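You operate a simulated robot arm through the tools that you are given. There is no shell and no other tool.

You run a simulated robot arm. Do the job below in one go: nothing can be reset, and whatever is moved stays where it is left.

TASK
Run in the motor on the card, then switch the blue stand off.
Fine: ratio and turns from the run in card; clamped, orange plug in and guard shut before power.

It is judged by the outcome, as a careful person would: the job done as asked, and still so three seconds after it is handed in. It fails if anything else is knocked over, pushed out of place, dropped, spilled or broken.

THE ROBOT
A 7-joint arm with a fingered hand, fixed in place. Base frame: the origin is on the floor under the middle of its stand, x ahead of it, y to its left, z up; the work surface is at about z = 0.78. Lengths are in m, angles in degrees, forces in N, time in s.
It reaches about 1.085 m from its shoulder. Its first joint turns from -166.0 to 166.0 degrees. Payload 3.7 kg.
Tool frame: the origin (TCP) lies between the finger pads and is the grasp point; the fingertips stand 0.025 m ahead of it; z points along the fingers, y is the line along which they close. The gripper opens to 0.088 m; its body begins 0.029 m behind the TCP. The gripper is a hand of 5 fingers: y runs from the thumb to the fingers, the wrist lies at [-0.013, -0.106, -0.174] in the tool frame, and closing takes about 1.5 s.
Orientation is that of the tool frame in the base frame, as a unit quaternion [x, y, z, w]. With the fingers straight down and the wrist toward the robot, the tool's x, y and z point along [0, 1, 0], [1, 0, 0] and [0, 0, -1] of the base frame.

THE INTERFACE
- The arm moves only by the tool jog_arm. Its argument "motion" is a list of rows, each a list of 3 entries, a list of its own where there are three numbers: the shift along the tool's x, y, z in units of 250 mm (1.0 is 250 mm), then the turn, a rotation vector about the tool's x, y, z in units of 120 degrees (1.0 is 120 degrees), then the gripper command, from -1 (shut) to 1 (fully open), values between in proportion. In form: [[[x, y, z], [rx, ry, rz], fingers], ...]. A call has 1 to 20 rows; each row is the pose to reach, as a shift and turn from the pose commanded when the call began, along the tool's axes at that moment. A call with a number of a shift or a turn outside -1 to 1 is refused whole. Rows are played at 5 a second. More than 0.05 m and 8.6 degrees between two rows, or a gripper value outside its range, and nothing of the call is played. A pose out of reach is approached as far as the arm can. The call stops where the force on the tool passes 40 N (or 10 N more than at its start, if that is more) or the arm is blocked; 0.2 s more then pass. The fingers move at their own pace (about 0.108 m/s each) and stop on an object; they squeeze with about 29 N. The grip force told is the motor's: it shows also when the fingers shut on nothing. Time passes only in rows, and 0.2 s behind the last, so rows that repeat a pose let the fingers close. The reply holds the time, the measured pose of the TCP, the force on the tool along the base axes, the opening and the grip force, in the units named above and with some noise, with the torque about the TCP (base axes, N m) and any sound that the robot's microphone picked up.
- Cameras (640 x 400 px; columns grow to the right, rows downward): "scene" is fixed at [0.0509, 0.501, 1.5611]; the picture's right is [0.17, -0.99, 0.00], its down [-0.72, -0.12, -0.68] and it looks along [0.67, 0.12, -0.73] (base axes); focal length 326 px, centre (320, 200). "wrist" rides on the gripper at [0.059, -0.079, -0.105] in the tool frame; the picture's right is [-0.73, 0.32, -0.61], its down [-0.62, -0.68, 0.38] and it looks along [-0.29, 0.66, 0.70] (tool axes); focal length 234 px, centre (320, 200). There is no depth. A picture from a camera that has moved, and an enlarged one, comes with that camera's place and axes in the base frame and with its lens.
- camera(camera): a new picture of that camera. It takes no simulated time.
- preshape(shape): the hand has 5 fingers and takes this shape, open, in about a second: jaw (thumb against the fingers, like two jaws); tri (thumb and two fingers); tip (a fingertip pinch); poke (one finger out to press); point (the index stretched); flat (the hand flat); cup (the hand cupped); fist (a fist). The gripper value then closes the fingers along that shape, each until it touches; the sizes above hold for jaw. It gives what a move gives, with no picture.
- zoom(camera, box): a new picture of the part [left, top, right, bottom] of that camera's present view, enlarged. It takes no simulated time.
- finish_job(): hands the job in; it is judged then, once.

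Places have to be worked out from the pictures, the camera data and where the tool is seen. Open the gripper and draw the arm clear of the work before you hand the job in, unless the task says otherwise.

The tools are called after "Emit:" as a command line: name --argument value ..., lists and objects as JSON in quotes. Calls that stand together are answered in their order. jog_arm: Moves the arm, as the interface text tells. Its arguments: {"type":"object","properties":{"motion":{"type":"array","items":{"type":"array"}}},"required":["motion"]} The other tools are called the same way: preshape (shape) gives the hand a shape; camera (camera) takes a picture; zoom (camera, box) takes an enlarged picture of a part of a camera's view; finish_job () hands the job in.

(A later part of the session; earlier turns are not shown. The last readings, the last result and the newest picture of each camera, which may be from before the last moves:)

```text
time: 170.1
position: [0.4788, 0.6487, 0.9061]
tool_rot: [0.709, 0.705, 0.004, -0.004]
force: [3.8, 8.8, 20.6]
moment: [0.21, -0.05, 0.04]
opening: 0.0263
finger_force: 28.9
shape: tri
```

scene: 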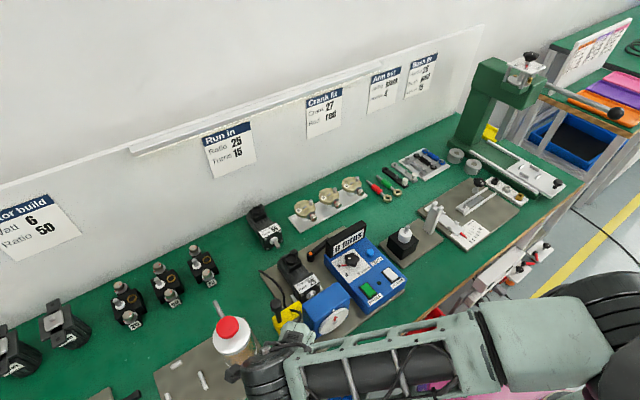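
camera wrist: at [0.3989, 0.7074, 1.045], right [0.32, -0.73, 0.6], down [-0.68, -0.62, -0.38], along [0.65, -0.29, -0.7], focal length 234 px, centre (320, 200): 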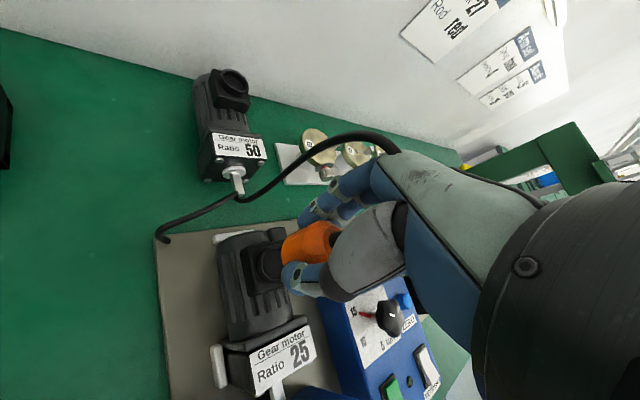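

It resists both ways, consistent with being in the socket. I open the fingers a little and look before lifting away.

Emit:
jog_arm --motion '[[[0, 0.004, -0.008], [0, 0, 0], -0.3], [[0, 0.004, -0.008], [0, 0, 0], 0.1], [[0, 0.004, -0.008], [0, 0, 0], 0.3], [[0, 0.004, -0.008], [0, 0, 0], 0.3]]'

Emit:
zoom --camera "wrist" --box '[210, 180, 390, 320]'

```text
time: 171.1
position: [0.4765, 0.6471, 0.9079]
tool_rot: [0.709, 0.705, 0.003, -0.003]
force: [-0.4, 0.4, -0.3]
moment: [0.01, 0.0, 0.02]
opening: 0.0568
finger_force: 0.0
shape: tri
```

```text
2.86 times, centred on (300, 250) of wrist
camera zoom: at [0.3996, 0.7067, 1.0117], right [0.32, -0.73, 0.6], down [-0.68, -0.62, -0.39], along [0.66, -0.29, -0.7], focal length 669 px, centre (377, 57)
```

zoom: 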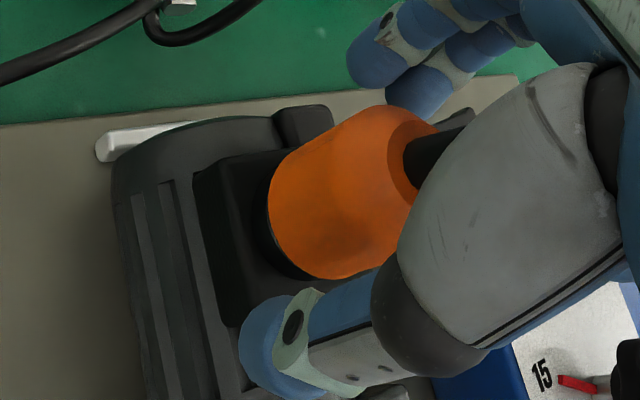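

The plug stands upright on the socket by itself. I raise the hand clear and take views.

Emit:
jog_arm --motion '[[[0, 0, -0.04], [0, 0, 0], 0.5], [[0, 0, -0.12], [0, 0, 0], 0.5], [[0, 0, -0.24], [0, 0, 0], 0.5], [[0, -0.1, -0.4], [0, 0, 0], 0.5], [[0, -0.25, -0.45], [0, 0, 0], 0.5], [[0, -0.4, -0.45], [0, 0, 0], 0.5]]'

Emit:
camera --camera "wrist"

Emit:
zoom --camera "wrist" --box '[180, 100, 340, 260]'

Emit:
camera --camera "scene"

```text
time: 172.5
position: [0.3795, 0.6516, 1.0214]
tool_rot: [0.709, 0.705, 0.003, -0.003]
force: [-0.6, -0.6, 0.2]
moment: [0.0, 0.01, 0.0]
opening: 0.0653
finger_force: 0.0
shape: tri
```

```text
taken
camera wrist: at [0.2997, 0.7097, 1.1267], right [0.32, -0.73, 0.6], down [-0.68, -0.62, -0.39], along [0.66, -0.29, -0.7], focal length 234 px, centre (320, 200)
```

wrist: 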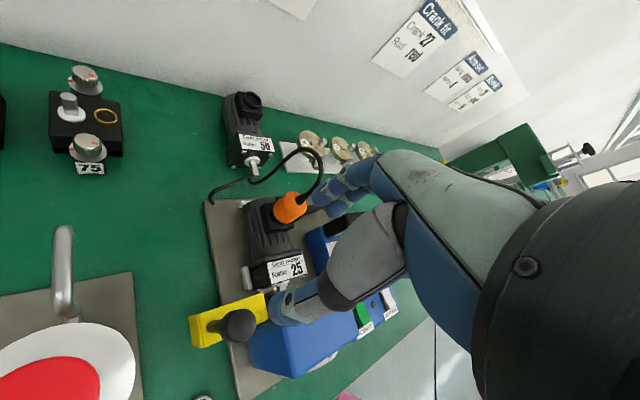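

```text
2.50 times, centred on (260, 180) of wrist
camera zoom: at [0.2997, 0.7097, 1.1267], right [0.32, -0.73, 0.6], down [-0.68, -0.62, -0.39], along [0.66, -0.29, -0.7], focal length 585 px, centre (470, 250)
```

zoom: 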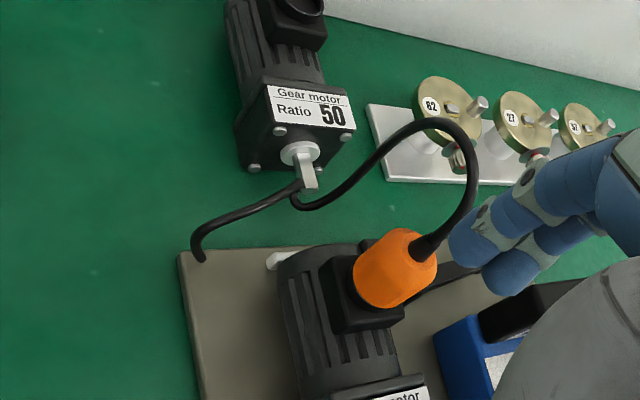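

```text
taken
```

scene: 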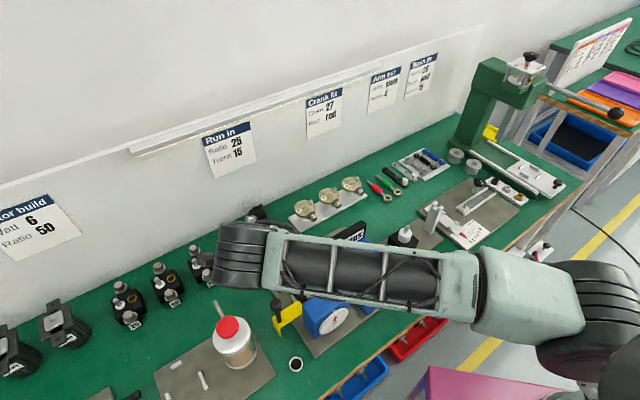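

The plug is in, the cable looping freely. Now the guard: its knob is at about (0.333,0.643), top z 0.925. I come down over it with the three-finger hand.

Emit:
jog_arm --motion '[[[-0.005, -0.09, 0], [0, 0, 0], 0.4], [[-0.01, -0.186, 0.05], [0, 0, 0], 0.4], [[-0.01, -0.186, 0.15], [0, 0, 0], 0.4], [[-0.01, -0.186, 0.2], [0, 0, 0], 0.4], [[-0.01, -0.186, 0.2], [0, 0, 0], 0.4]]'

Emit:
camera --camera "wrist"

```text
time: 173.7
position: [0.3323, 0.6473, 0.97]
tool_rot: [0.708, 0.706, 0.003, -0.002]
force: [0.6, -0.1, -0.1]
moment: [-0.03, -0.03, 0.01]
opening: 0.0619
finger_force: 0.0
shape: tri
```

```text
taken
camera wrist: at [0.2545, 0.7063, 1.075], right [0.32, -0.73, 0.6], down [-0.68, -0.62, -0.39], along [0.66, -0.29, -0.7], focal length 234 px, centre (320, 200)
```

wrist: 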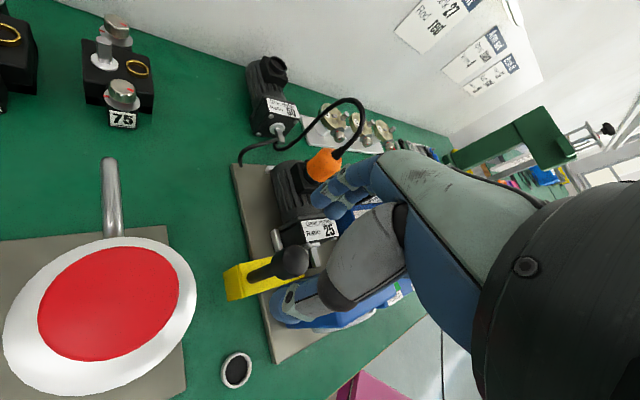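

Aligned over the guard knob. I lower 4 cm and close.

Emit:
jog_arm --motion '[[[0, 0, 0.06], [0, 0, 0], 0.4], [[0, 0, 0.12], [0, 0, 0], 0.4], [[0, 0, 0.164], [0, 0, 0], 0.4], [[0, 0, 0.164], [0, 0, 0], -0.1], [[0, 0, 0.164], [0, 0, 0], -1], [[0, 0, 0.164], [0, 0, 0], -1], [[0, 0, 0.164], [0, 0, 0], -1]]'

Emit:
camera --camera "wrist"

```text
time: 175.3
position: [0.3321, 0.6472, 0.9288]
tool_rot: [0.708, 0.706, 0.004, -0.003]
force: [0.0, 1.5, -2.3]
moment: [-0.01, -0.11, 0.04]
opening: 0.0109
finger_force: 29.2
shape: tri
```

```text
taken
camera wrist: at [0.2537, 0.7069, 1.0335], right [0.32, -0.73, 0.6], down [-0.68, -0.62, -0.39], along [0.66, -0.29, -0.7], focal length 234 px, centre (320, 200)
```

wrist: 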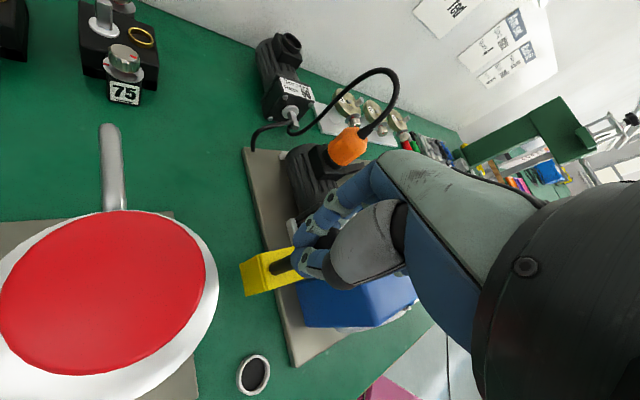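

Gripped. I try sliding the guard 2 cm to the right, toward the motor shaft.

Emit:
jog_arm --motion '[[[-0.019, 0.019, 0], [0, 0, 0], -1], [[-0.038, 0.038, 0], [0, 0, 0], -1], [[-0.057, 0.057, 0], [0, 0, 0], -1]]'

Emit:
camera --camera "wrist"

```text
time: 176.1
position: [0.3466, 0.6329, 0.9285]
tool_rot: [0.709, 0.706, 0.004, -0.003]
force: [0.1, 1.4, -2.5]
moment: [-0.01, -0.06, 0.0]
opening: 0.0105
finger_force: 29.1
shape: tri
```

```text
taken
camera wrist: at [0.2688, 0.6916, 1.0336], right [0.32, -0.73, 0.6], down [-0.68, -0.62, -0.39], along [0.66, -0.29, -0.7], focal length 234 px, centre (320, 200)
```

wrist: 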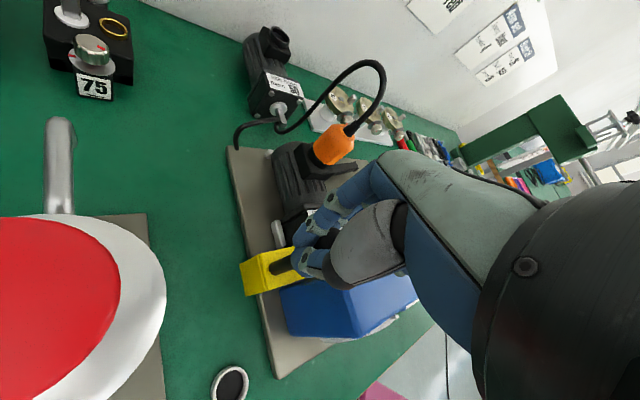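

The guard slides right smoothly. I continue until it meets its stop.

Emit:
jog_arm --motion '[[[-0.03, 0.03, 0], [0, 0, 0], -1], [[-0.06, 0.06, 0], [0, 0, 0], -1], [[-0.09, 0.09, 0], [0, 0, 0], -1], [[-0.12, 0.12, 0], [0, 0, 0], -1], [[-0.14, 0.14, 0], [0, 0, 0], -1]]'

Emit:
camera --camera "wrist"

Emit:
zoom --camera "scene" --box '[250, 240, 350, 340]'

```text
time: 177.3
position: [0.3798, 0.5987, 0.9288]
tool_rot: [0.708, 0.706, 0.003, -0.004]
force: [1.4, 7.5, -1.1]
moment: [0.09, -0.1, 0.04]
opening: 0.0106
finger_force: 28.8
shape: tri
```

```text
taken
camera wrist: at [0.3017, 0.6566, 1.0336], right [0.32, -0.73, 0.6], down [-0.68, -0.62, -0.39], along [0.66, -0.28, -0.7], focal length 234 px, centre (320, 200)
```

wrist: 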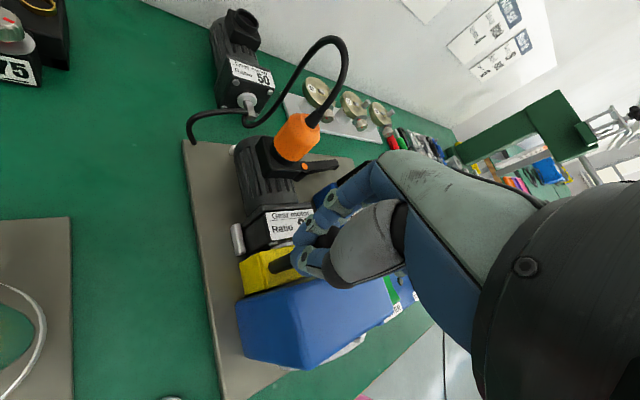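

```text
4.00 times, centred on (300, 290) of scene
camera zoom: at [0.0509, 0.501, 1.5611], right [0.17, -0.99, 0.0], down [-0.72, -0.12, -0.68], along [0.67, 0.12, -0.73], focal length 1305 px, centre (400, -160)
```

zoom: 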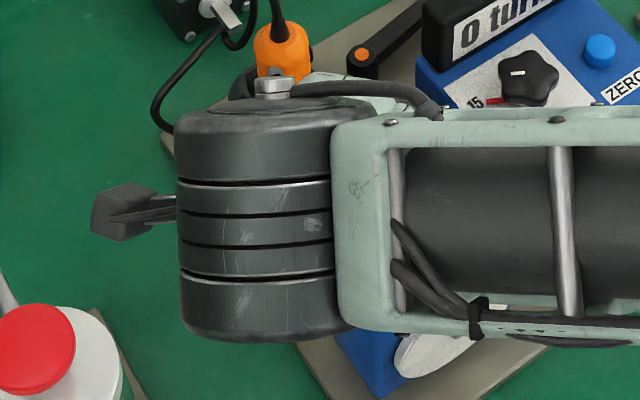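

Slid 68 mm with light resistance. I push on gently to make sure it is at its stop.

Emit:
jog_arm --motion '[[[-0.01, 0.01, 0], [0, 0, 0], -1], [[-0.02, 0.02, 0], [0, 0, 0], -1]]'

Emit:
jog_arm --motion '[[[-0.01, 0.01, 0], [0, 0, 0], -1], [[-0.02, 0.02, 0], [0, 0, 0], -1]]'

```text
time: 178.0
position: [0.3807, 0.5966, 0.9287]
tool_rot: [0.705, 0.709, 0.005, -0.008]
force: [-5.5, 21.8, -1.4]
moment: [0.39, 0.05, 0.15]
opening: 0.0107
finger_force: 28.6
shape: tri
stopped in row 2: the force on the tool passed its limit at 41 N (the readings are from after the stop); the commanded pose is now the measured one
```

```text
time: 178.5
position: [0.3801, 0.5968, 0.9299]
tool_rot: [0.703, 0.711, 0.006, -0.01]
force: [-2.0, 21.7, -3.6]
moment: [0.39, -0.02, 0.14]
opening: 0.0105
finger_force: 29.1
shape: tri
stopped in row 2: the force on the tool passed its limit at 44 N (the readings are from after the stop); the commanded pose is now the measured one
```

The guard hits a firm stop after 70 mm, now centred over the shaft. I release and move up to view everything.

Emit:
jog_arm --motion '[[[0.004, -0.004, 0], [0, 0, 0], 0.2], [[0.004, -0.004, 0], [0, 0, 0], 0.4], [[0.004, -0.004, -0.1], [0, 0, 0], 0.4], [[0.004, -0.004, -0.25], [0, 0, 0], 0.4], [[0.1, -0.1, -0.4], [0, 0, 0], 0.4], [[0.2, -0.24, -0.45], [0, 0, 0], 0.4], [[0.3, -0.4, -0.45], [0, 0, 0], 0.4]]'

Emit:
camera --camera "wrist"

Emit:
zoom --camera "wrist" --box '[190, 130, 350, 290]'

Emit:
camera --camera "scene"

```text
refused: row 5 steps farther than a row can; nothing moved
```

```text
taken
camera wrist: at [0.3021, 0.6527, 1.0349], right [0.33, -0.74, 0.59], down [-0.68, -0.62, -0.39], along [0.66, -0.27, -0.71], focal length 234 px, centre (320, 200)
```

wrist: 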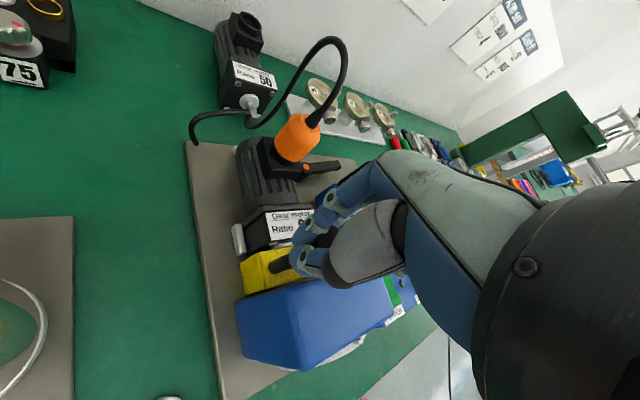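

```text
2.50 times, centred on (270, 210) of wrist
camera zoom: at [0.3021, 0.6527, 1.0349], right [0.33, -0.74, 0.59], down [-0.68, -0.62, -0.39], along [0.66, -0.27, -0.71], focal length 585 px, centre (445, 175)
```

zoom: 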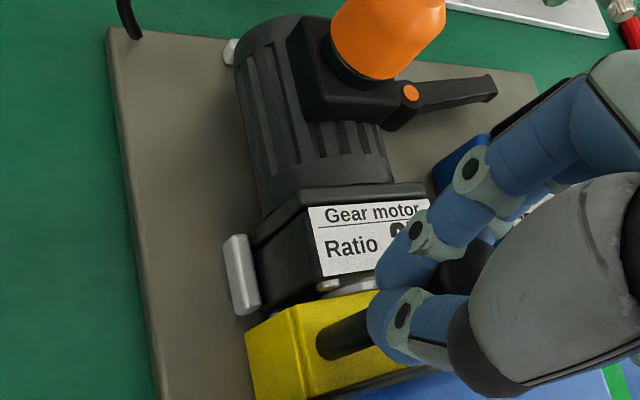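

```text
taken
```

scene: 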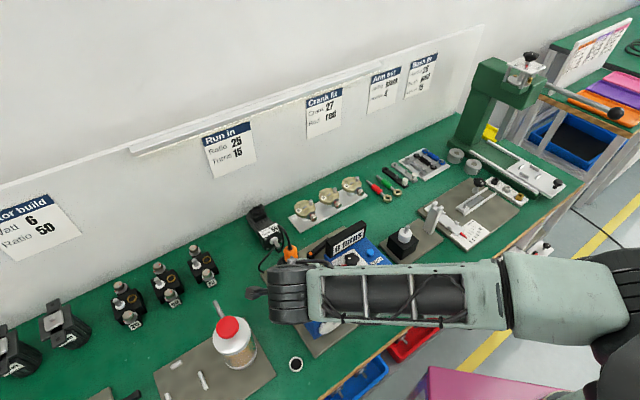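

The guard now covers the shaft, and the plug sits in the ring. I release the knob with smaller steps and rise.

Emit:
jog_arm --motion '[[[0.004, -0.004, 0], [0, 0, 0], 0.2], [[0.004, -0.004, 0], [0, 0, 0], 0.4], [[0.004, -0.004, -0.1], [0, 0, 0], 0.4], [[0.004, -0.004, -0.25], [0, 0, 0], 0.4], [[0.004, -0.004, -0.4], [0, 0, 0], 0.4], [[0.004, -0.15, -0.45], [0, 0, 0], 0.4], [[0.004, -0.3, -0.45], [0, 0, 0], 0.4]]'

Emit:
camera --camera "wrist"

Emit:
zoom --camera "wrist" --box '[200, 130, 360, 290]'

```text
time: 180.1
position: [0.3096, 0.5937, 1.0425]
tool_rot: [0.704, 0.71, 0.006, -0.008]
force: [0.7, 0.0, 0.4]
moment: [0.01, 0.01, -0.01]
opening: 0.0613
finger_force: 0.0
shape: tri
```

```text
taken
camera wrist: at [0.2321, 0.65, 1.1485], right [0.33, -0.74, 0.59], down [-0.68, -0.62, -0.39], along [0.66, -0.27, -0.7], focal length 234 px, centre (320, 200)
```

wrist: 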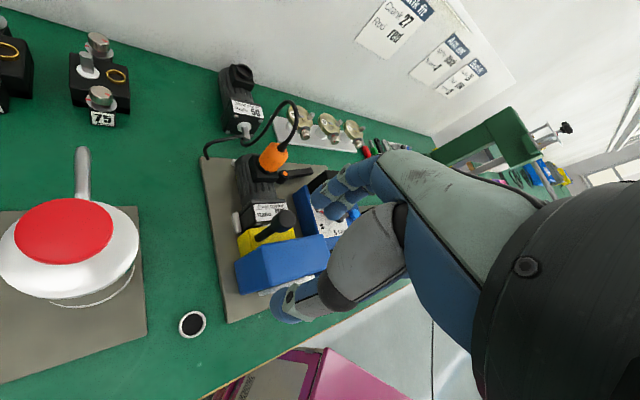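

```text
2.50 times, centred on (280, 210) of wrist
camera zoom: at [0.2321, 0.65, 1.1485], right [0.33, -0.74, 0.59], down [-0.68, -0.62, -0.39], along [0.66, -0.27, -0.7], focal length 585 px, centre (420, 175)
```

zoom: 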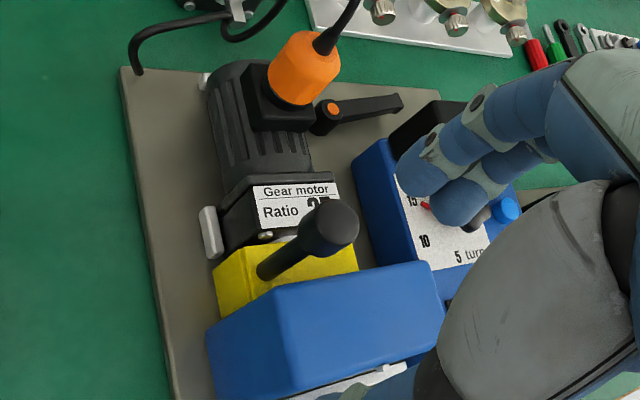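

All is set: motor clamped, plug in, guard shut, dial at 15, display 0. I inspect the plug seat and the POWER rocker closely to see which end is raised.

Emit:
zoom --camera "wrist" --box '[240, 130, 330, 200]'

Emit:
zoom --camera "scene" --box '[270, 220, 340, 290]'

Emit:
camera --camera "scene"

```text
5.71 times, centred on (285, 165) of wrist
camera zoom: at [0.2321, 0.65, 1.1485], right [0.33, -0.74, 0.59], down [-0.68, -0.62, -0.39], along [0.66, -0.27, -0.7], focal length 1338 px, centre (520, 400)
```

zoom: 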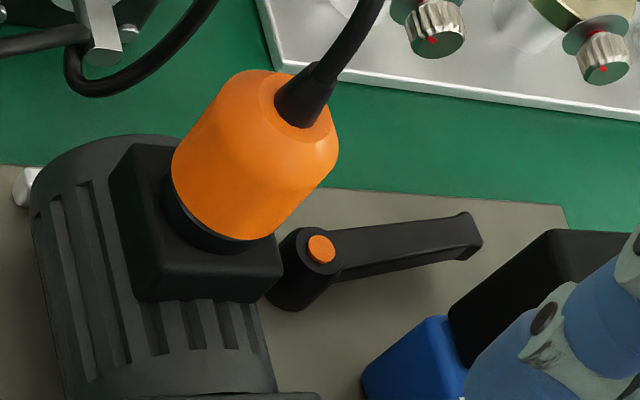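

```text
5.71 times, centred on (305, 255) of scene
camera zoom: at [0.0509, 0.501, 1.5611], right [0.17, -0.99, 0.0], down [-0.72, -0.12, -0.68], along [0.67, 0.12, -0.73], focal length 1864 px, centre (406, -114)
```

zoom: 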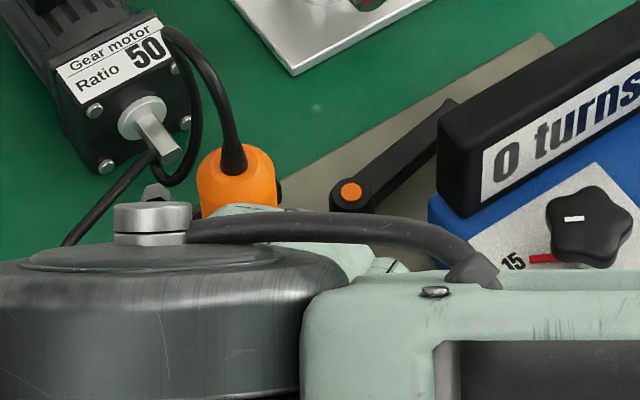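

```text
taken
```

scene: 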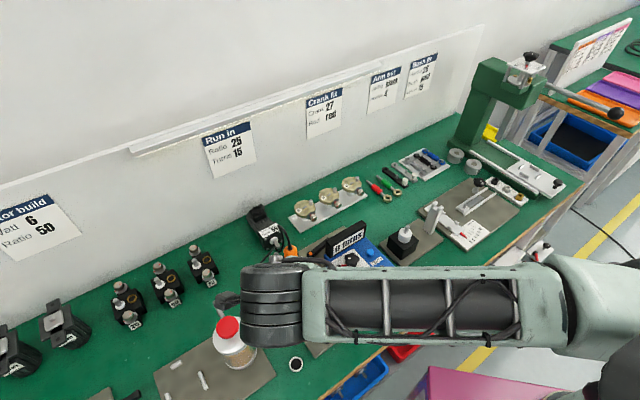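

The plug sits square in its ring. I move to the panel at the +45° heading with the poke shape to look at the POWER rocker.

Emit:
jog_arm --motion '[[[-0.1, 0.085, -0.04], [0, 0, -0.062], 1], [[-0.2, 0.17, -0.08], [0, 0, -0.125], 1], [[-0.3, 0.257, -0.08], [0, 0, -0.187], 1], [[-0.4, 0.343, -0.08], [0, 0, -0.25], 1], [[-0.5, 0.43, -0.08], [0, 0, -0.312], 1], [[-0.604, 0.515, -0.08], [0, 0, -0.375], 1], [[-0.604, 0.515, -0.08], [0, 0, -0.375], 1]]'

Emit:
preshape --shape "poke"

Emit:
camera --camera "wrist"

Emit:
zoom --camera "scene" --box '[345, 260, 415, 320]'

```text
time: 181.7
position: [0.4376, 0.443, 1.0588]
tool_rot: [0.378, 0.926, 0.008, -0.006]
force: [0.4, 1.7, 0.0]
moment: [-0.02, 0.01, 0.0]
opening: 0.0878
finger_force: 0.1
shape: tri
```

```text
time: 182.6
position: [0.4391, 0.4425, 1.0593]
tool_rot: [0.379, 0.925, 0.008, -0.005]
force: [-0.3, 0.2, 0.6]
moment: [0.0, 0.03, 0.01]
opening: 0.0002
finger_force: 0.1
shape: poke
```

```text
taken
camera wrist: at [0.3423, 0.426, 1.163], right [0.75, -0.29, 0.6], down [-0.03, -0.92, -0.4], along [0.66, 0.28, -0.69], focal length 234 px, centre (320, 200)
```

wrist: 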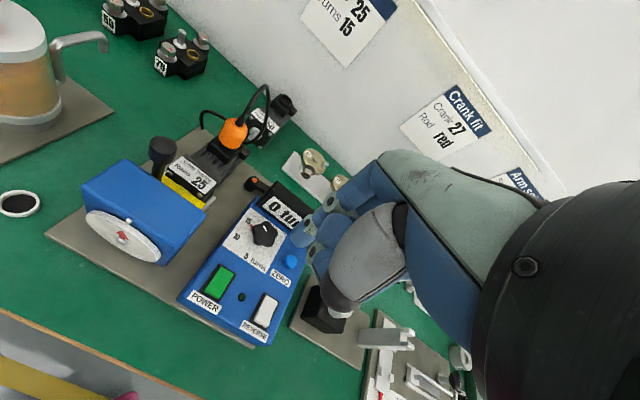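

```text
6.67 times, centred on (380, 290) of scene
camera zoom: at [0.0509, 0.501, 1.5611], right [0.17, -0.99, 0.0], down [-0.72, -0.12, -0.68], along [0.67, 0.12, -0.73], focal length 2174 px, centre (-80, -400)
```

zoom: 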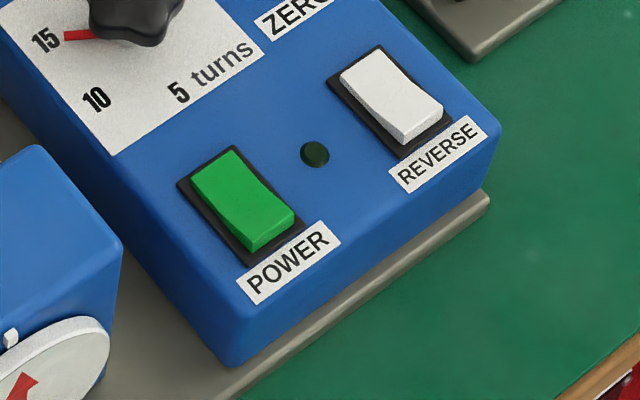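

The rockers' front ends stand raised, so POWER is off and its front end must be pressed. I zoom with the wrist camera to fix its position.

Emit:
zoom --camera "wrist" --box '[175, 240, 295, 345]'

```text
3.81 times, centred on (235, 292) of wrist
camera zoom: at [0.3423, 0.426, 1.163], right [0.75, -0.29, 0.6], down [-0.03, -0.92, -0.4], along [0.66, 0.28, -0.69], focal length 892 px, centre (644, -152)
```

zoom: 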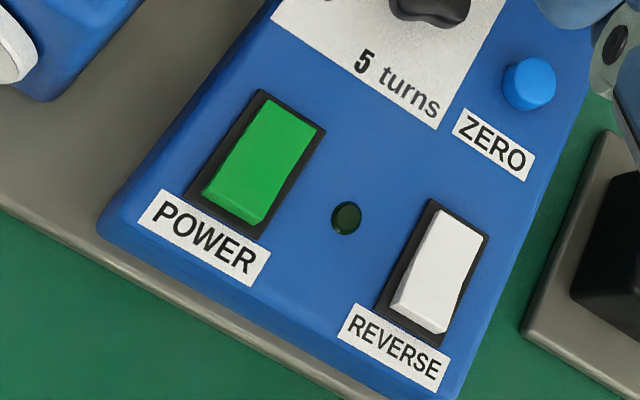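

The rocker's front end is at about (0.431,0.442,0.847). I bring the fingertip 4 cm above it.

Emit:
jog_arm --motion '[[[0.01, 0, 0.13], [0, 0, 0], 1], [[0.02, 0, 0.26], [0, 0, 0], 1], [[0.03, -0.002, 0.39], [0, 0, 0], 1], [[0.03, -0.002, 0.515], [0, 0, 0], 1], [[0.03, -0.002, 0.515], [0, 0, 0], 1]]'

Emit:
camera --camera "wrist"

Emit:
zoom --camera "scene" --box '[335, 250, 425, 330]'

```text
time: 183.8
position: [0.4326, 0.45, 0.9329]
tool_rot: [0.379, 0.926, 0.009, -0.005]
force: [-0.1, -0.9, 0.8]
moment: [-0.03, -0.04, -0.02]
opening: 0.0
finger_force: 0.1
shape: poke
```

```text
taken
camera wrist: at [0.336, 0.4331, 1.0365], right [0.75, -0.29, 0.6], down [-0.03, -0.92, -0.4], along [0.66, 0.28, -0.69], focal length 234 px, centre (320, 200)
```

wrist: 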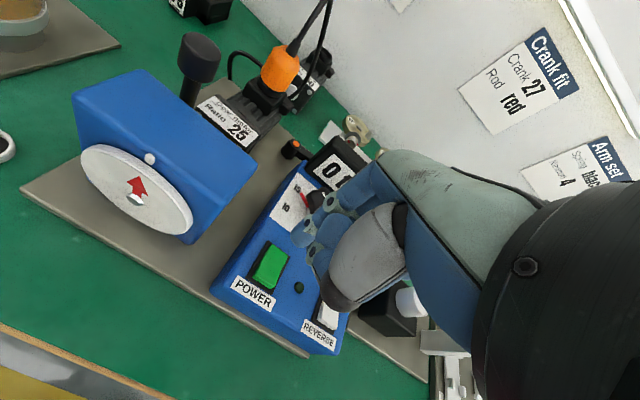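

```text
5.00 times, centred on (380, 290) of scene
camera zoom: at [0.0509, 0.501, 1.5611], right [0.17, -0.99, 0.0], down [-0.72, -0.12, -0.68], along [0.67, 0.12, -0.73], focal length 1631 px, centre (20, -250)
```

zoom: 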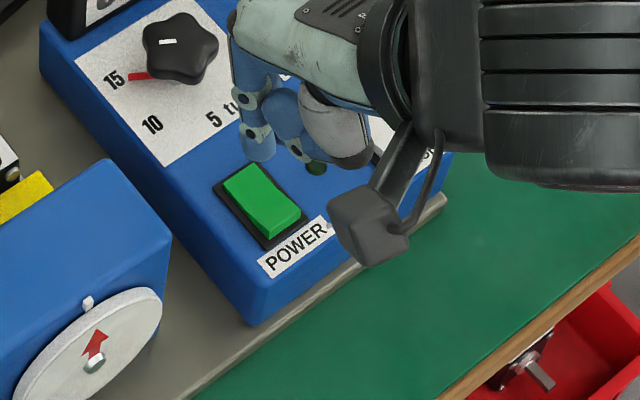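

I zoom to see the fingertip against the rocker precisely.

Emit:
zoom --camera "wrist" --box '[230, 190, 370, 310]'

Emit:
zoom --camera "scene" --box '[365, 260, 405, 300]'

```text
3.33 times, centred on (300, 250) of wrist
camera zoom: at [0.336, 0.4331, 1.0365], right [0.75, -0.29, 0.6], down [-0.03, -0.92, -0.4], along [0.66, 0.28, -0.69], focal length 781 px, centre (387, 33)
```

zoom: 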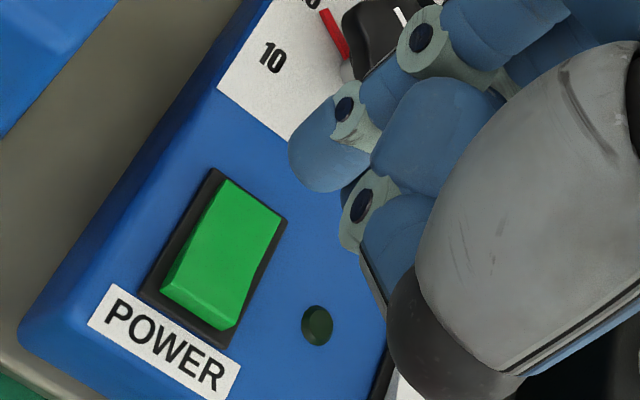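

```text
10.00 times, centred on (385, 280) of scene
camera zoom: at [0.0509, 0.501, 1.5611], right [0.17, -0.99, 0.0], down [-0.72, -0.12, -0.68], along [0.67, 0.12, -0.73], focal length 3262 px, centre (-330, -600)
```

zoom: 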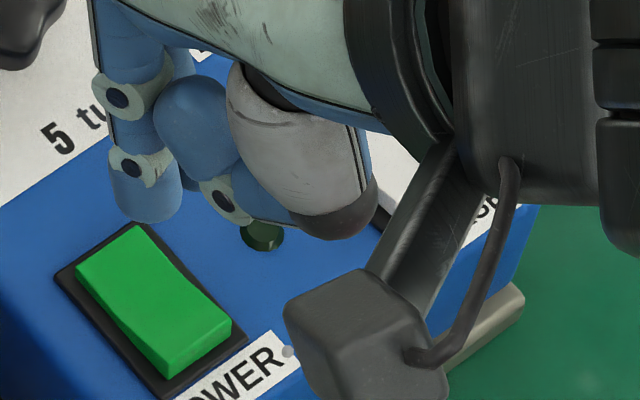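

The tip centre actually sits about 8 mm in +y from the TCP. I shift accordingly, tilt 10° so the index leads the folded fingers, and lower to just above the rocker's front end.

Emit:
jog_arm --motion '[[[-0.006, -0.02, 0], [0, -0.042, 0], 1], [[-0.013, -0.041, 0], [0, -0.083, 0], 1], [[-0.013, -0.041, 0.08], [0, -0.083, 0], 1], [[-0.013, -0.041, 0.16], [0, -0.083, 0], 1], [[-0.013, -0.041, 0.16], [0, -0.083, 0], 1]]'

Emit:
zoom --camera "wrist" --box '[230, 190, 370, 310]'

Emit:
zoom --camera "scene" --box '[355, 260, 405, 310]'

```text
time: 185.0
position: [0.4246, 0.4401, 0.8902]
tool_rot: [0.378, 0.923, -0.025, 0.073]
force: [1.0, -0.4, 0.1]
moment: [0.0, 0.05, -0.01]
opening: 0.0
finger_force: 0.1
shape: poke
```

```text
3.33 times, centred on (300, 250) of wrist
camera zoom: at [0.3181, 0.4354, 0.9835], right [0.66, -0.21, 0.72], down [0.01, -0.96, -0.29], along [0.75, 0.2, -0.63], focal length 781 px, centre (387, 33)
```

zoom: 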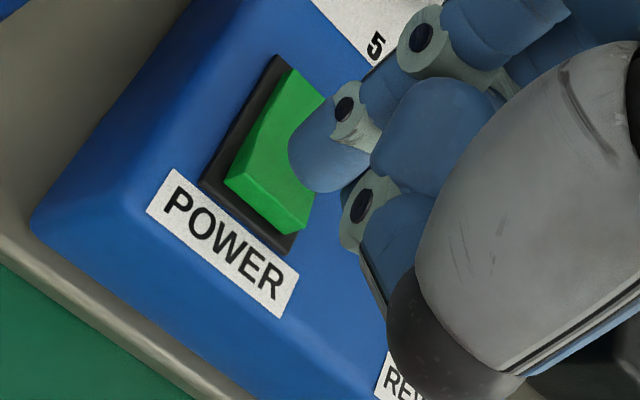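

```text
8.00 times, centred on (380, 285) of scene
camera zoom: at [0.0509, 0.501, 1.5611], right [0.17, -0.99, 0.0], down [-0.72, -0.12, -0.68], along [0.67, 0.12, -0.73], focal length 2609 px, centre (-160, -480)
```

zoom: 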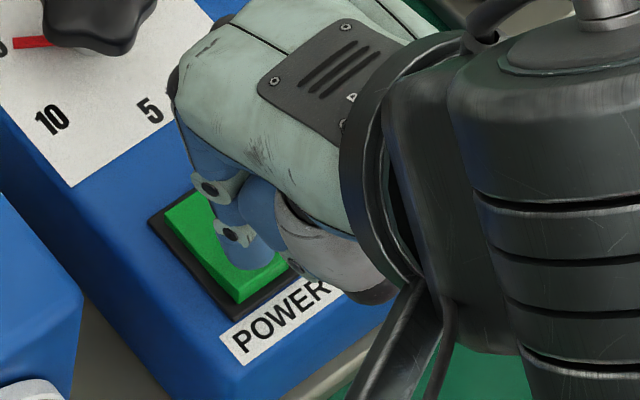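

The fingertip is over the rocker's front end. I press down gradually.

Emit:
jog_arm --motion '[[[0, 0, 0.016], [0, 0, 0], 1], [[0, 0, 0.032], [0, 0, 0], 1], [[0, 0, 0.044], [0, 0, 0], 1]]'

Emit:
zoom --camera "scene" --box '[335, 220, 415, 310]'

```text
time: 185.8
position: [0.4277, 0.4385, 0.877]
tool_rot: [0.378, 0.922, -0.024, 0.075]
force: [0.2, 0.7, -0.1]
moment: [0.01, 0.04, 0.04]
opening: 0.0
finger_force: 0.1
shape: poke
```

```text
4.44 times, centred on (375, 265) of scene
camera zoom: at [0.0509, 0.501, 1.5611], right [0.17, -0.99, 0.0], down [-0.72, -0.12, -0.68], along [0.67, 0.12, -0.73], focal length 1450 px, centre (76, -89)
```

zoom: 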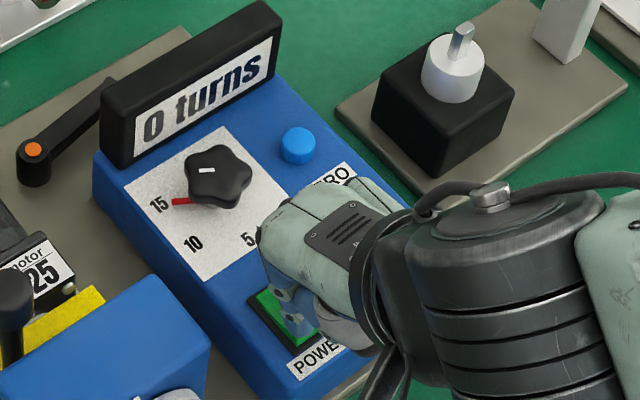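

No contact yet; I press a few millimetres more.

Emit:
jog_arm --motion '[[[0, 0, 0.012], [0, 0, 0], 1], [[0, 0, 0.024], [0, 0, 0], 1]]'

Emit:
zoom --camera "scene" --box '[335, 220, 415, 310]'

Emit:
zoom --camera "wrist" --box '[230, 190, 370, 310]'

```text
time: 186.4
position: [0.4279, 0.4386, 0.8725]
tool_rot: [0.378, 0.923, -0.023, 0.074]
force: [0.1, 1.3, 7.6]
moment: [0.1, 0.02, -0.02]
opening: 0.0001
finger_force: 0.0
shape: poke
```

```text
4.44 times, centred on (375, 265) of scene
camera zoom: at [0.0509, 0.501, 1.5611], right [0.17, -0.99, 0.0], down [-0.72, -0.12, -0.68], along [0.67, 0.12, -0.73], focal length 1450 px, centre (76, -89)
```

zoom: 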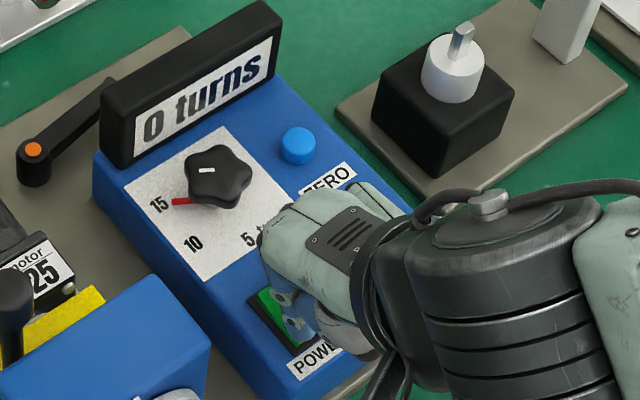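

```text
3.33 times, centred on (300, 250) of wrist
camera zoom: at [0.3197, 0.4344, 0.9656], right [0.66, -0.21, 0.72], down [0.01, -0.96, -0.29], along [0.75, 0.2, -0.63], focal length 781 px, centre (387, 33)
```

zoom: 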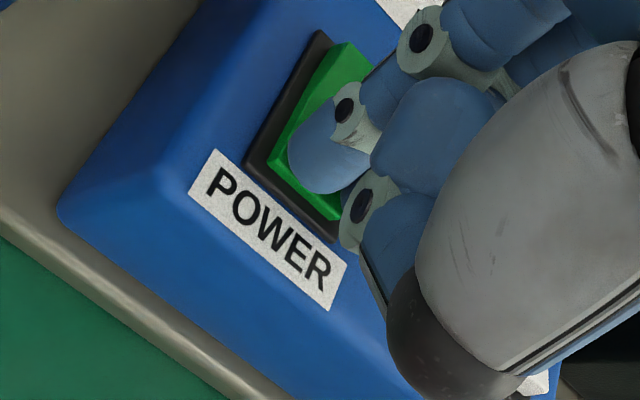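

A 7.6 N contact: the rocker looks flipped, front end down. I lift the finger slightly and check lamp and display.

Emit:
jog_arm --motion '[[[0, 0, -0.04], [0, 0, 0], 1], [[0, 0, -0.1], [0, 0, 0], 1], [[-0.05, 0.0, -0.2], [0, 0, 0], 1]]'

Emit:
zoom --camera "scene" --box '[290, 220, 415, 340]'

Emit:
camera --camera "wrist"

```text
time: 187.2
position: [0.4305, 0.4381, 0.9235]
tool_rot: [0.377, 0.923, -0.025, 0.075]
force: [-1.0, 0.4, -0.5]
moment: [0.0, -0.01, -0.03]
opening: 0.0001
finger_force: 0.1
shape: poke
```

```text
3.33 times, centred on (352, 280) of scene
camera zoom: at [0.0509, 0.501, 1.5611], right [0.17, -0.99, 0.0], down [-0.72, -0.12, -0.68], along [0.67, 0.12, -0.73], focal length 1087 px, centre (212, -67)
```

zoom: 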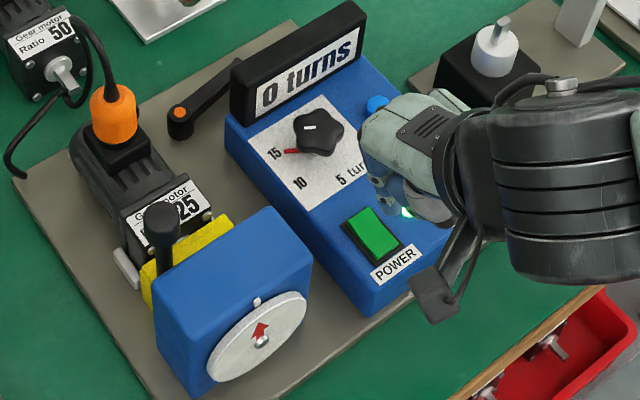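

```text
taken
camera wrist: at [0.323, 0.4333, 1.0165], right [0.66, -0.21, 0.72], down [0.01, -0.96, -0.29], along [0.75, 0.2, -0.63], focal length 234 px, centre (320, 200)
```

wrist: 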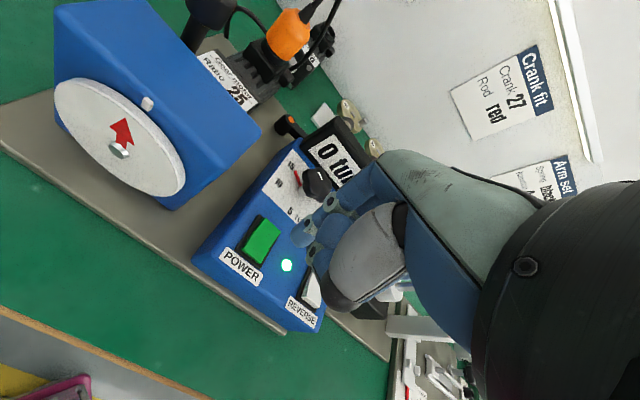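

The lamp is lit: power is on. I let two seconds pass and read the display and dial.

Emit:
jog_arm --motion '[[[0, 0, -0.05], [0, 0, 0], 1], [[0, 0, -0.1], [0, 0, 0], 1], [[0, 0, -0.1], [0, 0, 0], 1], [[0, 0, -0.1], [0, 0, 0], 1], [[0, 0, -0.1], [0, 0, 0], 1], [[0, 0, -0.1], [0, 0, 0], 1], [[0, 0, -0.1], [0, 0, 0], 1], [[0, 0, -0.1], [0, 0, 0], 1], [[0, 0, -0.1], [0, 0, 0], 1], [[0, 0, -0.1], [0, 0, 0], 1]]'

Emit:
zoom --camera "scene" --box '[290, 220, 415, 340]'

```text
time: 189.4
position: [0.4272, 0.4401, 0.9485]
tool_rot: [0.378, 0.922, -0.025, 0.075]
force: [0.0, 0.3, -0.8]
moment: [-0.03, -0.01, -0.03]
opening: 0.0001
finger_force: 0.0
shape: poke
```

```text
3.33 times, centred on (352, 280) of scene
camera zoom: at [0.0509, 0.501, 1.5611], right [0.17, -0.99, 0.0], down [-0.72, -0.12, -0.68], along [0.67, 0.12, -0.73], focal length 1087 px, centre (212, -67)
```

zoom: 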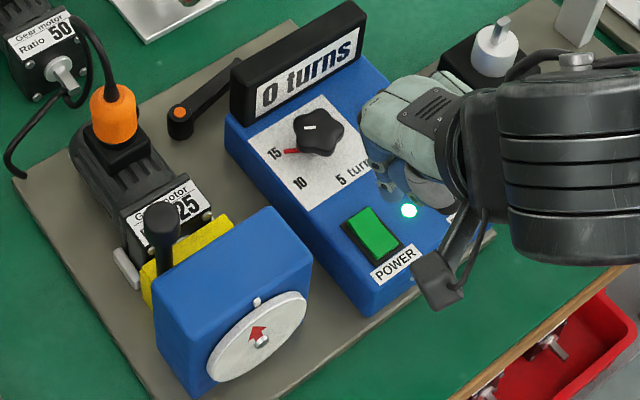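

The lamp is lit but nothing turns after three seconds, so some interlock isn't satisfied. I switch off again first, by pressing the now raised back end of the rocker.

Emit:
jog_arm --motion '[[[0.018, 0.052, 0.06], [0, 0, 0], 1], [[0.035, 0.103, 0.14], [0, 0, 0], 1], [[0.035, 0.103, 0.232], [0, 0, 0], 1]]'

Emit:
zoom --camera "wrist" --box '[230, 190, 370, 310]'

Emit:
zoom --camera "scene" --box '[345, 250, 405, 310]'

```text
time: 190.2
position: [0.444, 0.4565, 0.8918]
tool_rot: [0.378, 0.922, -0.025, 0.075]
force: [-0.4, -0.7, 0.2]
moment: [0.0, 0.02, -0.03]
opening: 0.0
finger_force: 0.1
shape: poke
```

```text
3.33 times, centred on (300, 250) of wrist
camera zoom: at [0.3359, 0.4522, 0.984], right [0.66, -0.21, 0.72], down [0.01, -0.96, -0.29], along [0.75, 0.2, -0.63], focal length 781 px, centre (387, 33)
```

zoom: 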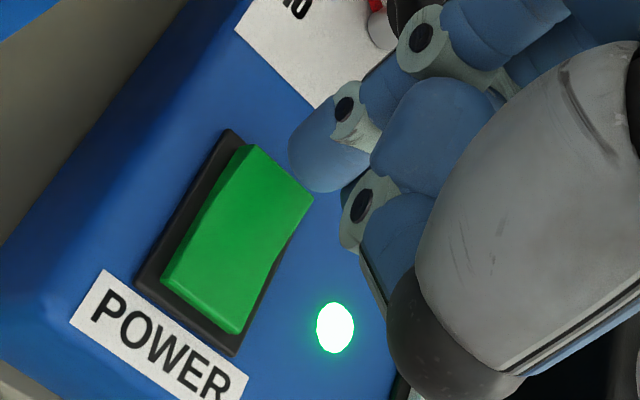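

```text
6.67 times, centred on (375, 280) of scene
camera zoom: at [0.0509, 0.501, 1.5611], right [0.17, -0.99, 0.0], down [-0.72, -0.12, -0.68], along [0.67, 0.12, -0.73], focal length 2174 px, centre (-47, -333)
```

zoom: 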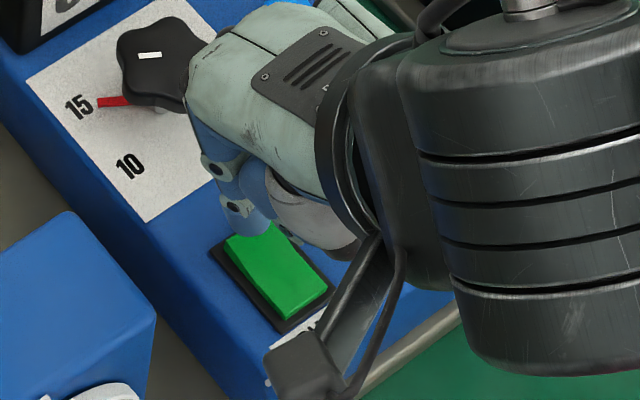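

The finger is over the raised back end. I press it down.

Emit:
jog_arm --motion '[[[0, 0, 0.02], [0, 0, 0], 1], [[0, 0, 0.04], [0, 0, 0], 1], [[0, 0, 0.06], [0, 0, 0], 1], [[0, 0, 0.074], [0, 0, 0], 1]]'

Emit:
zoom --camera "wrist" --box '[230, 190, 370, 310]'

```text
time: 191.2
position: [0.4474, 0.4546, 0.8725]
tool_rot: [0.378, 0.922, -0.023, 0.075]
force: [-1.0, 0.5, 8.2]
moment: [0.07, 0.06, 0.0]
opening: 0.0
finger_force: 0.1
shape: poke
```

```text
3.33 times, centred on (300, 250) of wrist
camera zoom: at [0.3389, 0.451, 0.9657], right [0.66, -0.21, 0.72], down [0.01, -0.96, -0.29], along [0.75, 0.2, -0.63], focal length 781 px, centre (387, 33)
```

zoom: 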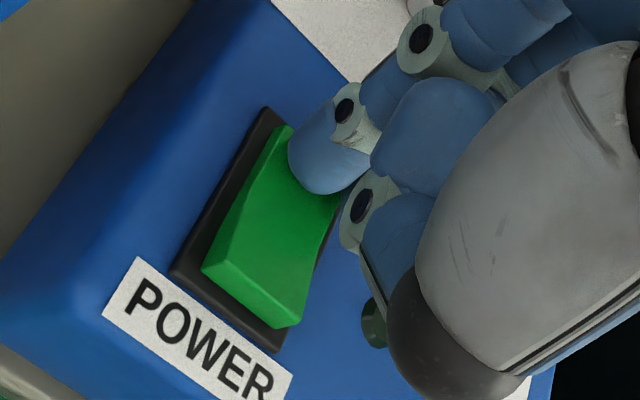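

The lamp is out: power is off again. I lift the finger and examine the dial, plug, guard and motor closely for what is missing.

Emit:
jog_arm --motion '[[[0, 0, -0.08], [0, 0, 0], 1], [[0, 0, -0.24], [0, 0, 0], 1], [[0, -0.1, -0.4], [0, 0.042, 0], 1], [[0, -0.2, -0.56], [0, 0.083, 0], 1], [[0, -0.2, -0.56], [0, 0.083, 0], 1]]'

Emit:
zoom --camera "scene" --box '[270, 230, 350, 330]'

Emit:
zoom --camera "scene" --box '[270, 225, 320, 275]'

Emit:
zoom --camera "wrist" --box '[120, 80, 300, 240]'

```text
time: 192.4
position: [0.3969, 0.4334, 1.012]
tool_rot: [0.378, 0.926, 0.008, -0.006]
force: [1.1, -0.4, 0.6]
moment: [0.02, 0.01, -0.03]
opening: 0.0002
finger_force: 0.0
shape: poke
```

```text
4.00 times, centred on (310, 280) of scene
camera zoom: at [0.0509, 0.501, 1.5611], right [0.17, -0.99, 0.0], down [-0.72, -0.12, -0.68], along [0.67, 0.12, -0.73], focal length 1305 px, centre (360, -120)
```

zoom: 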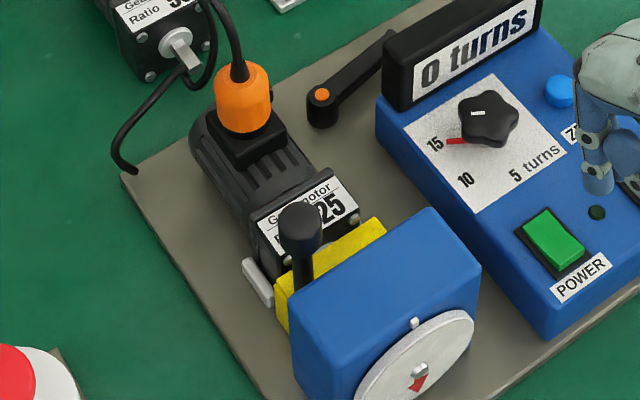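

```text
8.00 times, centred on (295, 250) of scene
camera zoom: at [0.0509, 0.501, 1.5611], right [0.17, -0.99, 0.0], down [-0.72, -0.12, -0.68], along [0.67, 0.12, -0.73], focal length 2609 px, centre (520, -200)
```

zoom: 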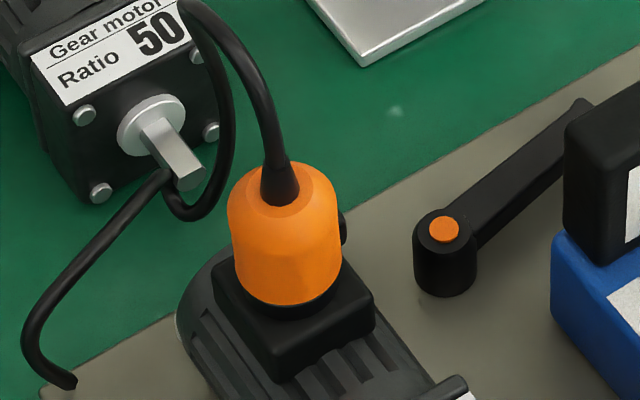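

```text
2.50 times, centred on (210, 160) of wrist
camera zoom: at [0.3017, 0.416, 1.1158], right [0.75, -0.29, 0.6], down [-0.03, -0.92, -0.4], along [0.66, 0.28, -0.69], focal length 585 px, centre (595, 300)
```

zoom: 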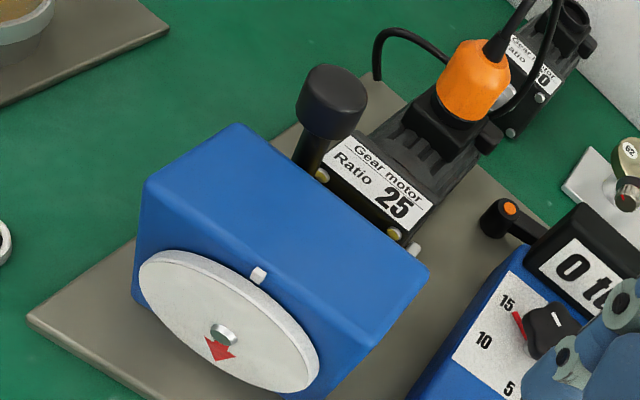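

The red arrow on the dial has turned half a revolution while powered, so the stand does run, just slowly; the counter simply hadn't reached 1. All interlocks are fine, so I return to the POWER rocker and switch on again.

Emit:
jog_arm --motion '[[[-0.02, 0.025, 0.1], [0, -0.02, 0], 1], [[-0.04, 0.05, 0.2], [0, -0.042, 0], 1], [[-0.06, 0.08, 0.3], [0, -0.063, 0], 1], [[-0.069, 0.092, 0.4], [0, -0.083, 0], 1], [[-0.069, 0.092, 0.487], [0, -0.083, 0], 1], [[-0.069, 0.092, 0.487], [0, -0.083, 0], 1]]'

Emit:
zoom --camera "scene" --box '[345, 250, 405, 310]'

```text
time: 193.8
position: [0.4282, 0.4411, 0.8876]
tool_rot: [0.378, 0.923, -0.023, 0.075]
force: [-1.2, 0.4, -0.7]
moment: [0.02, 0.02, 0.0]
opening: 0.0002
finger_force: 0.0
shape: poke
```

```text
6.67 times, centred on (375, 280) of scene
camera zoom: at [0.0509, 0.501, 1.5611], right [0.17, -0.99, 0.0], down [-0.72, -0.12, -0.68], along [0.67, 0.12, -0.73], focal length 2174 px, centre (-47, -333)
```

zoom: 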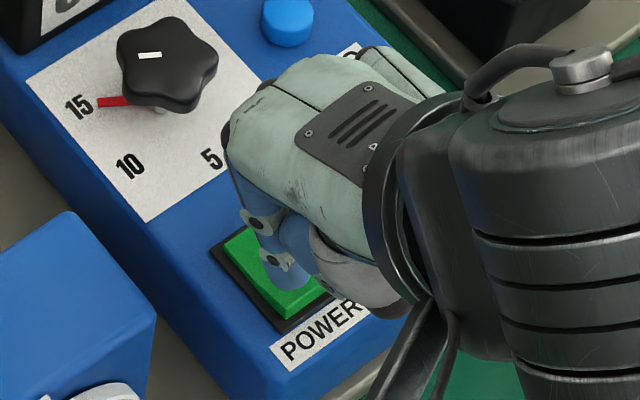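

The tip is over the front end as before. I press, then lift.

Emit:
jog_arm --motion '[[[0, 0, 0.02], [0, 0, 0], 1], [[0, 0, 0.04], [0, 0, 0], 1], [[0, 0, 0.055], [0, 0, 0], 1], [[0, 0, 0.064], [0, 0, 0], 1], [[0, 0, 0.03], [0, 0, 0], 1], [[0, 0, -0.08], [0, 0, 0], 1], [[0, 0, -0.2], [0, 0, 0], 1]]'

Emit:
zoom --camera "scene" --box '[280, 220, 410, 340]'

```text
time: 195.4
position: [0.4173, 0.4445, 0.9374]
tool_rot: [0.378, 0.922, -0.025, 0.075]
force: [0.0, -0.7, 0.1]
moment: [-0.03, 0.01, -0.01]
opening: 0.0001
finger_force: 0.0
shape: poke
```

```text
3.33 times, centred on (345, 280) of scene
camera zoom: at [0.0509, 0.501, 1.5611], right [0.17, -0.99, 0.0], down [-0.72, -0.12, -0.68], along [0.67, 0.12, -0.73], focal length 1087 px, centre (237, -67)
```

zoom: 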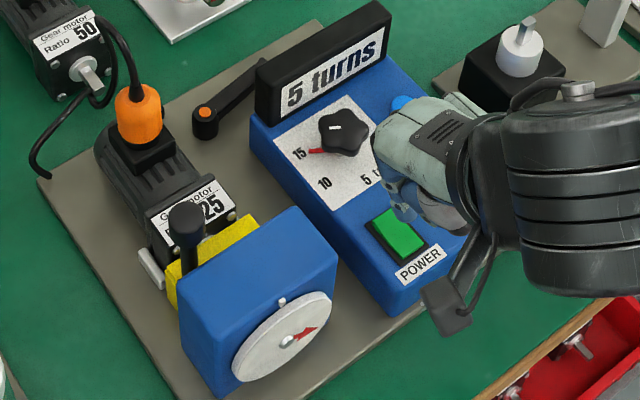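

It's running: the display shows 5 turns already. I step a short time and watch the count toward 15.

Emit:
jog_arm --motion '[[[0, 0, 0], [0, 0, 0], 1]]'

Emit:
zoom --camera "scene" --box '[280, 220, 410, 340]'

```text
time: 195.8
position: [0.4176, 0.4456, 0.9359]
tool_rot: [0.378, 0.922, -0.024, 0.075]
force: [-0.4, 0.2, -0.2]
moment: [0.01, 0.0, -0.02]
opening: 0.0
finger_force: 0.0
shape: poke
```

```text
3.33 times, centred on (345, 280) of scene
camera zoom: at [0.0509, 0.501, 1.5611], right [0.17, -0.99, 0.0], down [-0.72, -0.12, -0.68], along [0.67, 0.12, -0.73], focal length 1087 px, centre (237, -67)
```

zoom: 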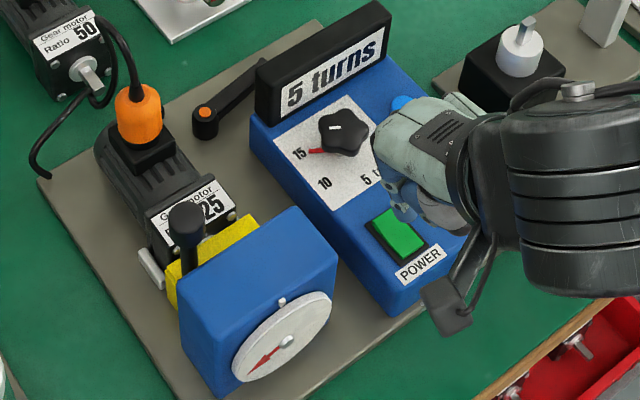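

The arrow makes about one turn a second and the display appears to step in fives, so the first spell counted too. I move the finger to hover over the rocker's back end, ready to switch off.

Emit:
jog_arm --motion '[[[-0.008, 0.052, 0.06], [0, 0, 0], 1], [[-0.016, 0.103, 0.12], [0, 0, 0], 1], [[-0.016, 0.103, 0.182], [0, 0, 0], 1]]'

Emit:
zoom --camera "scene" --box '[280, 220, 410, 340]'

```text
time: 196.6
position: [0.4467, 0.4583, 0.8918]
tool_rot: [0.378, 0.922, -0.025, 0.075]
force: [0.0, 0.2, -0.1]
moment: [0.03, 0.04, -0.05]
opening: 0.0001
finger_force: 0.0
shape: poke
```

```text
3.33 times, centred on (345, 280) of scene
camera zoom: at [0.0509, 0.501, 1.5611], right [0.17, -0.99, 0.0], down [-0.72, -0.12, -0.68], along [0.67, 0.12, -0.73], focal length 1087 px, centre (237, -67)
```

zoom: 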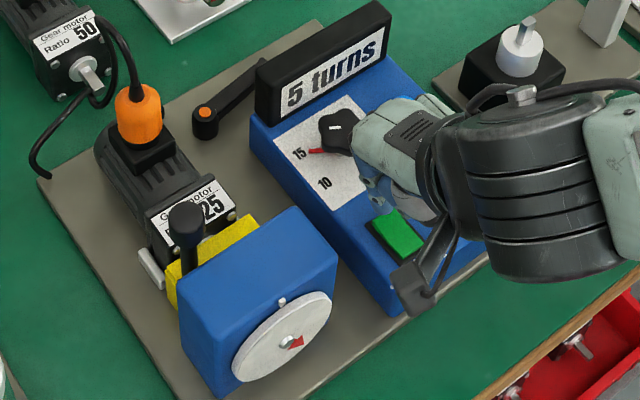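

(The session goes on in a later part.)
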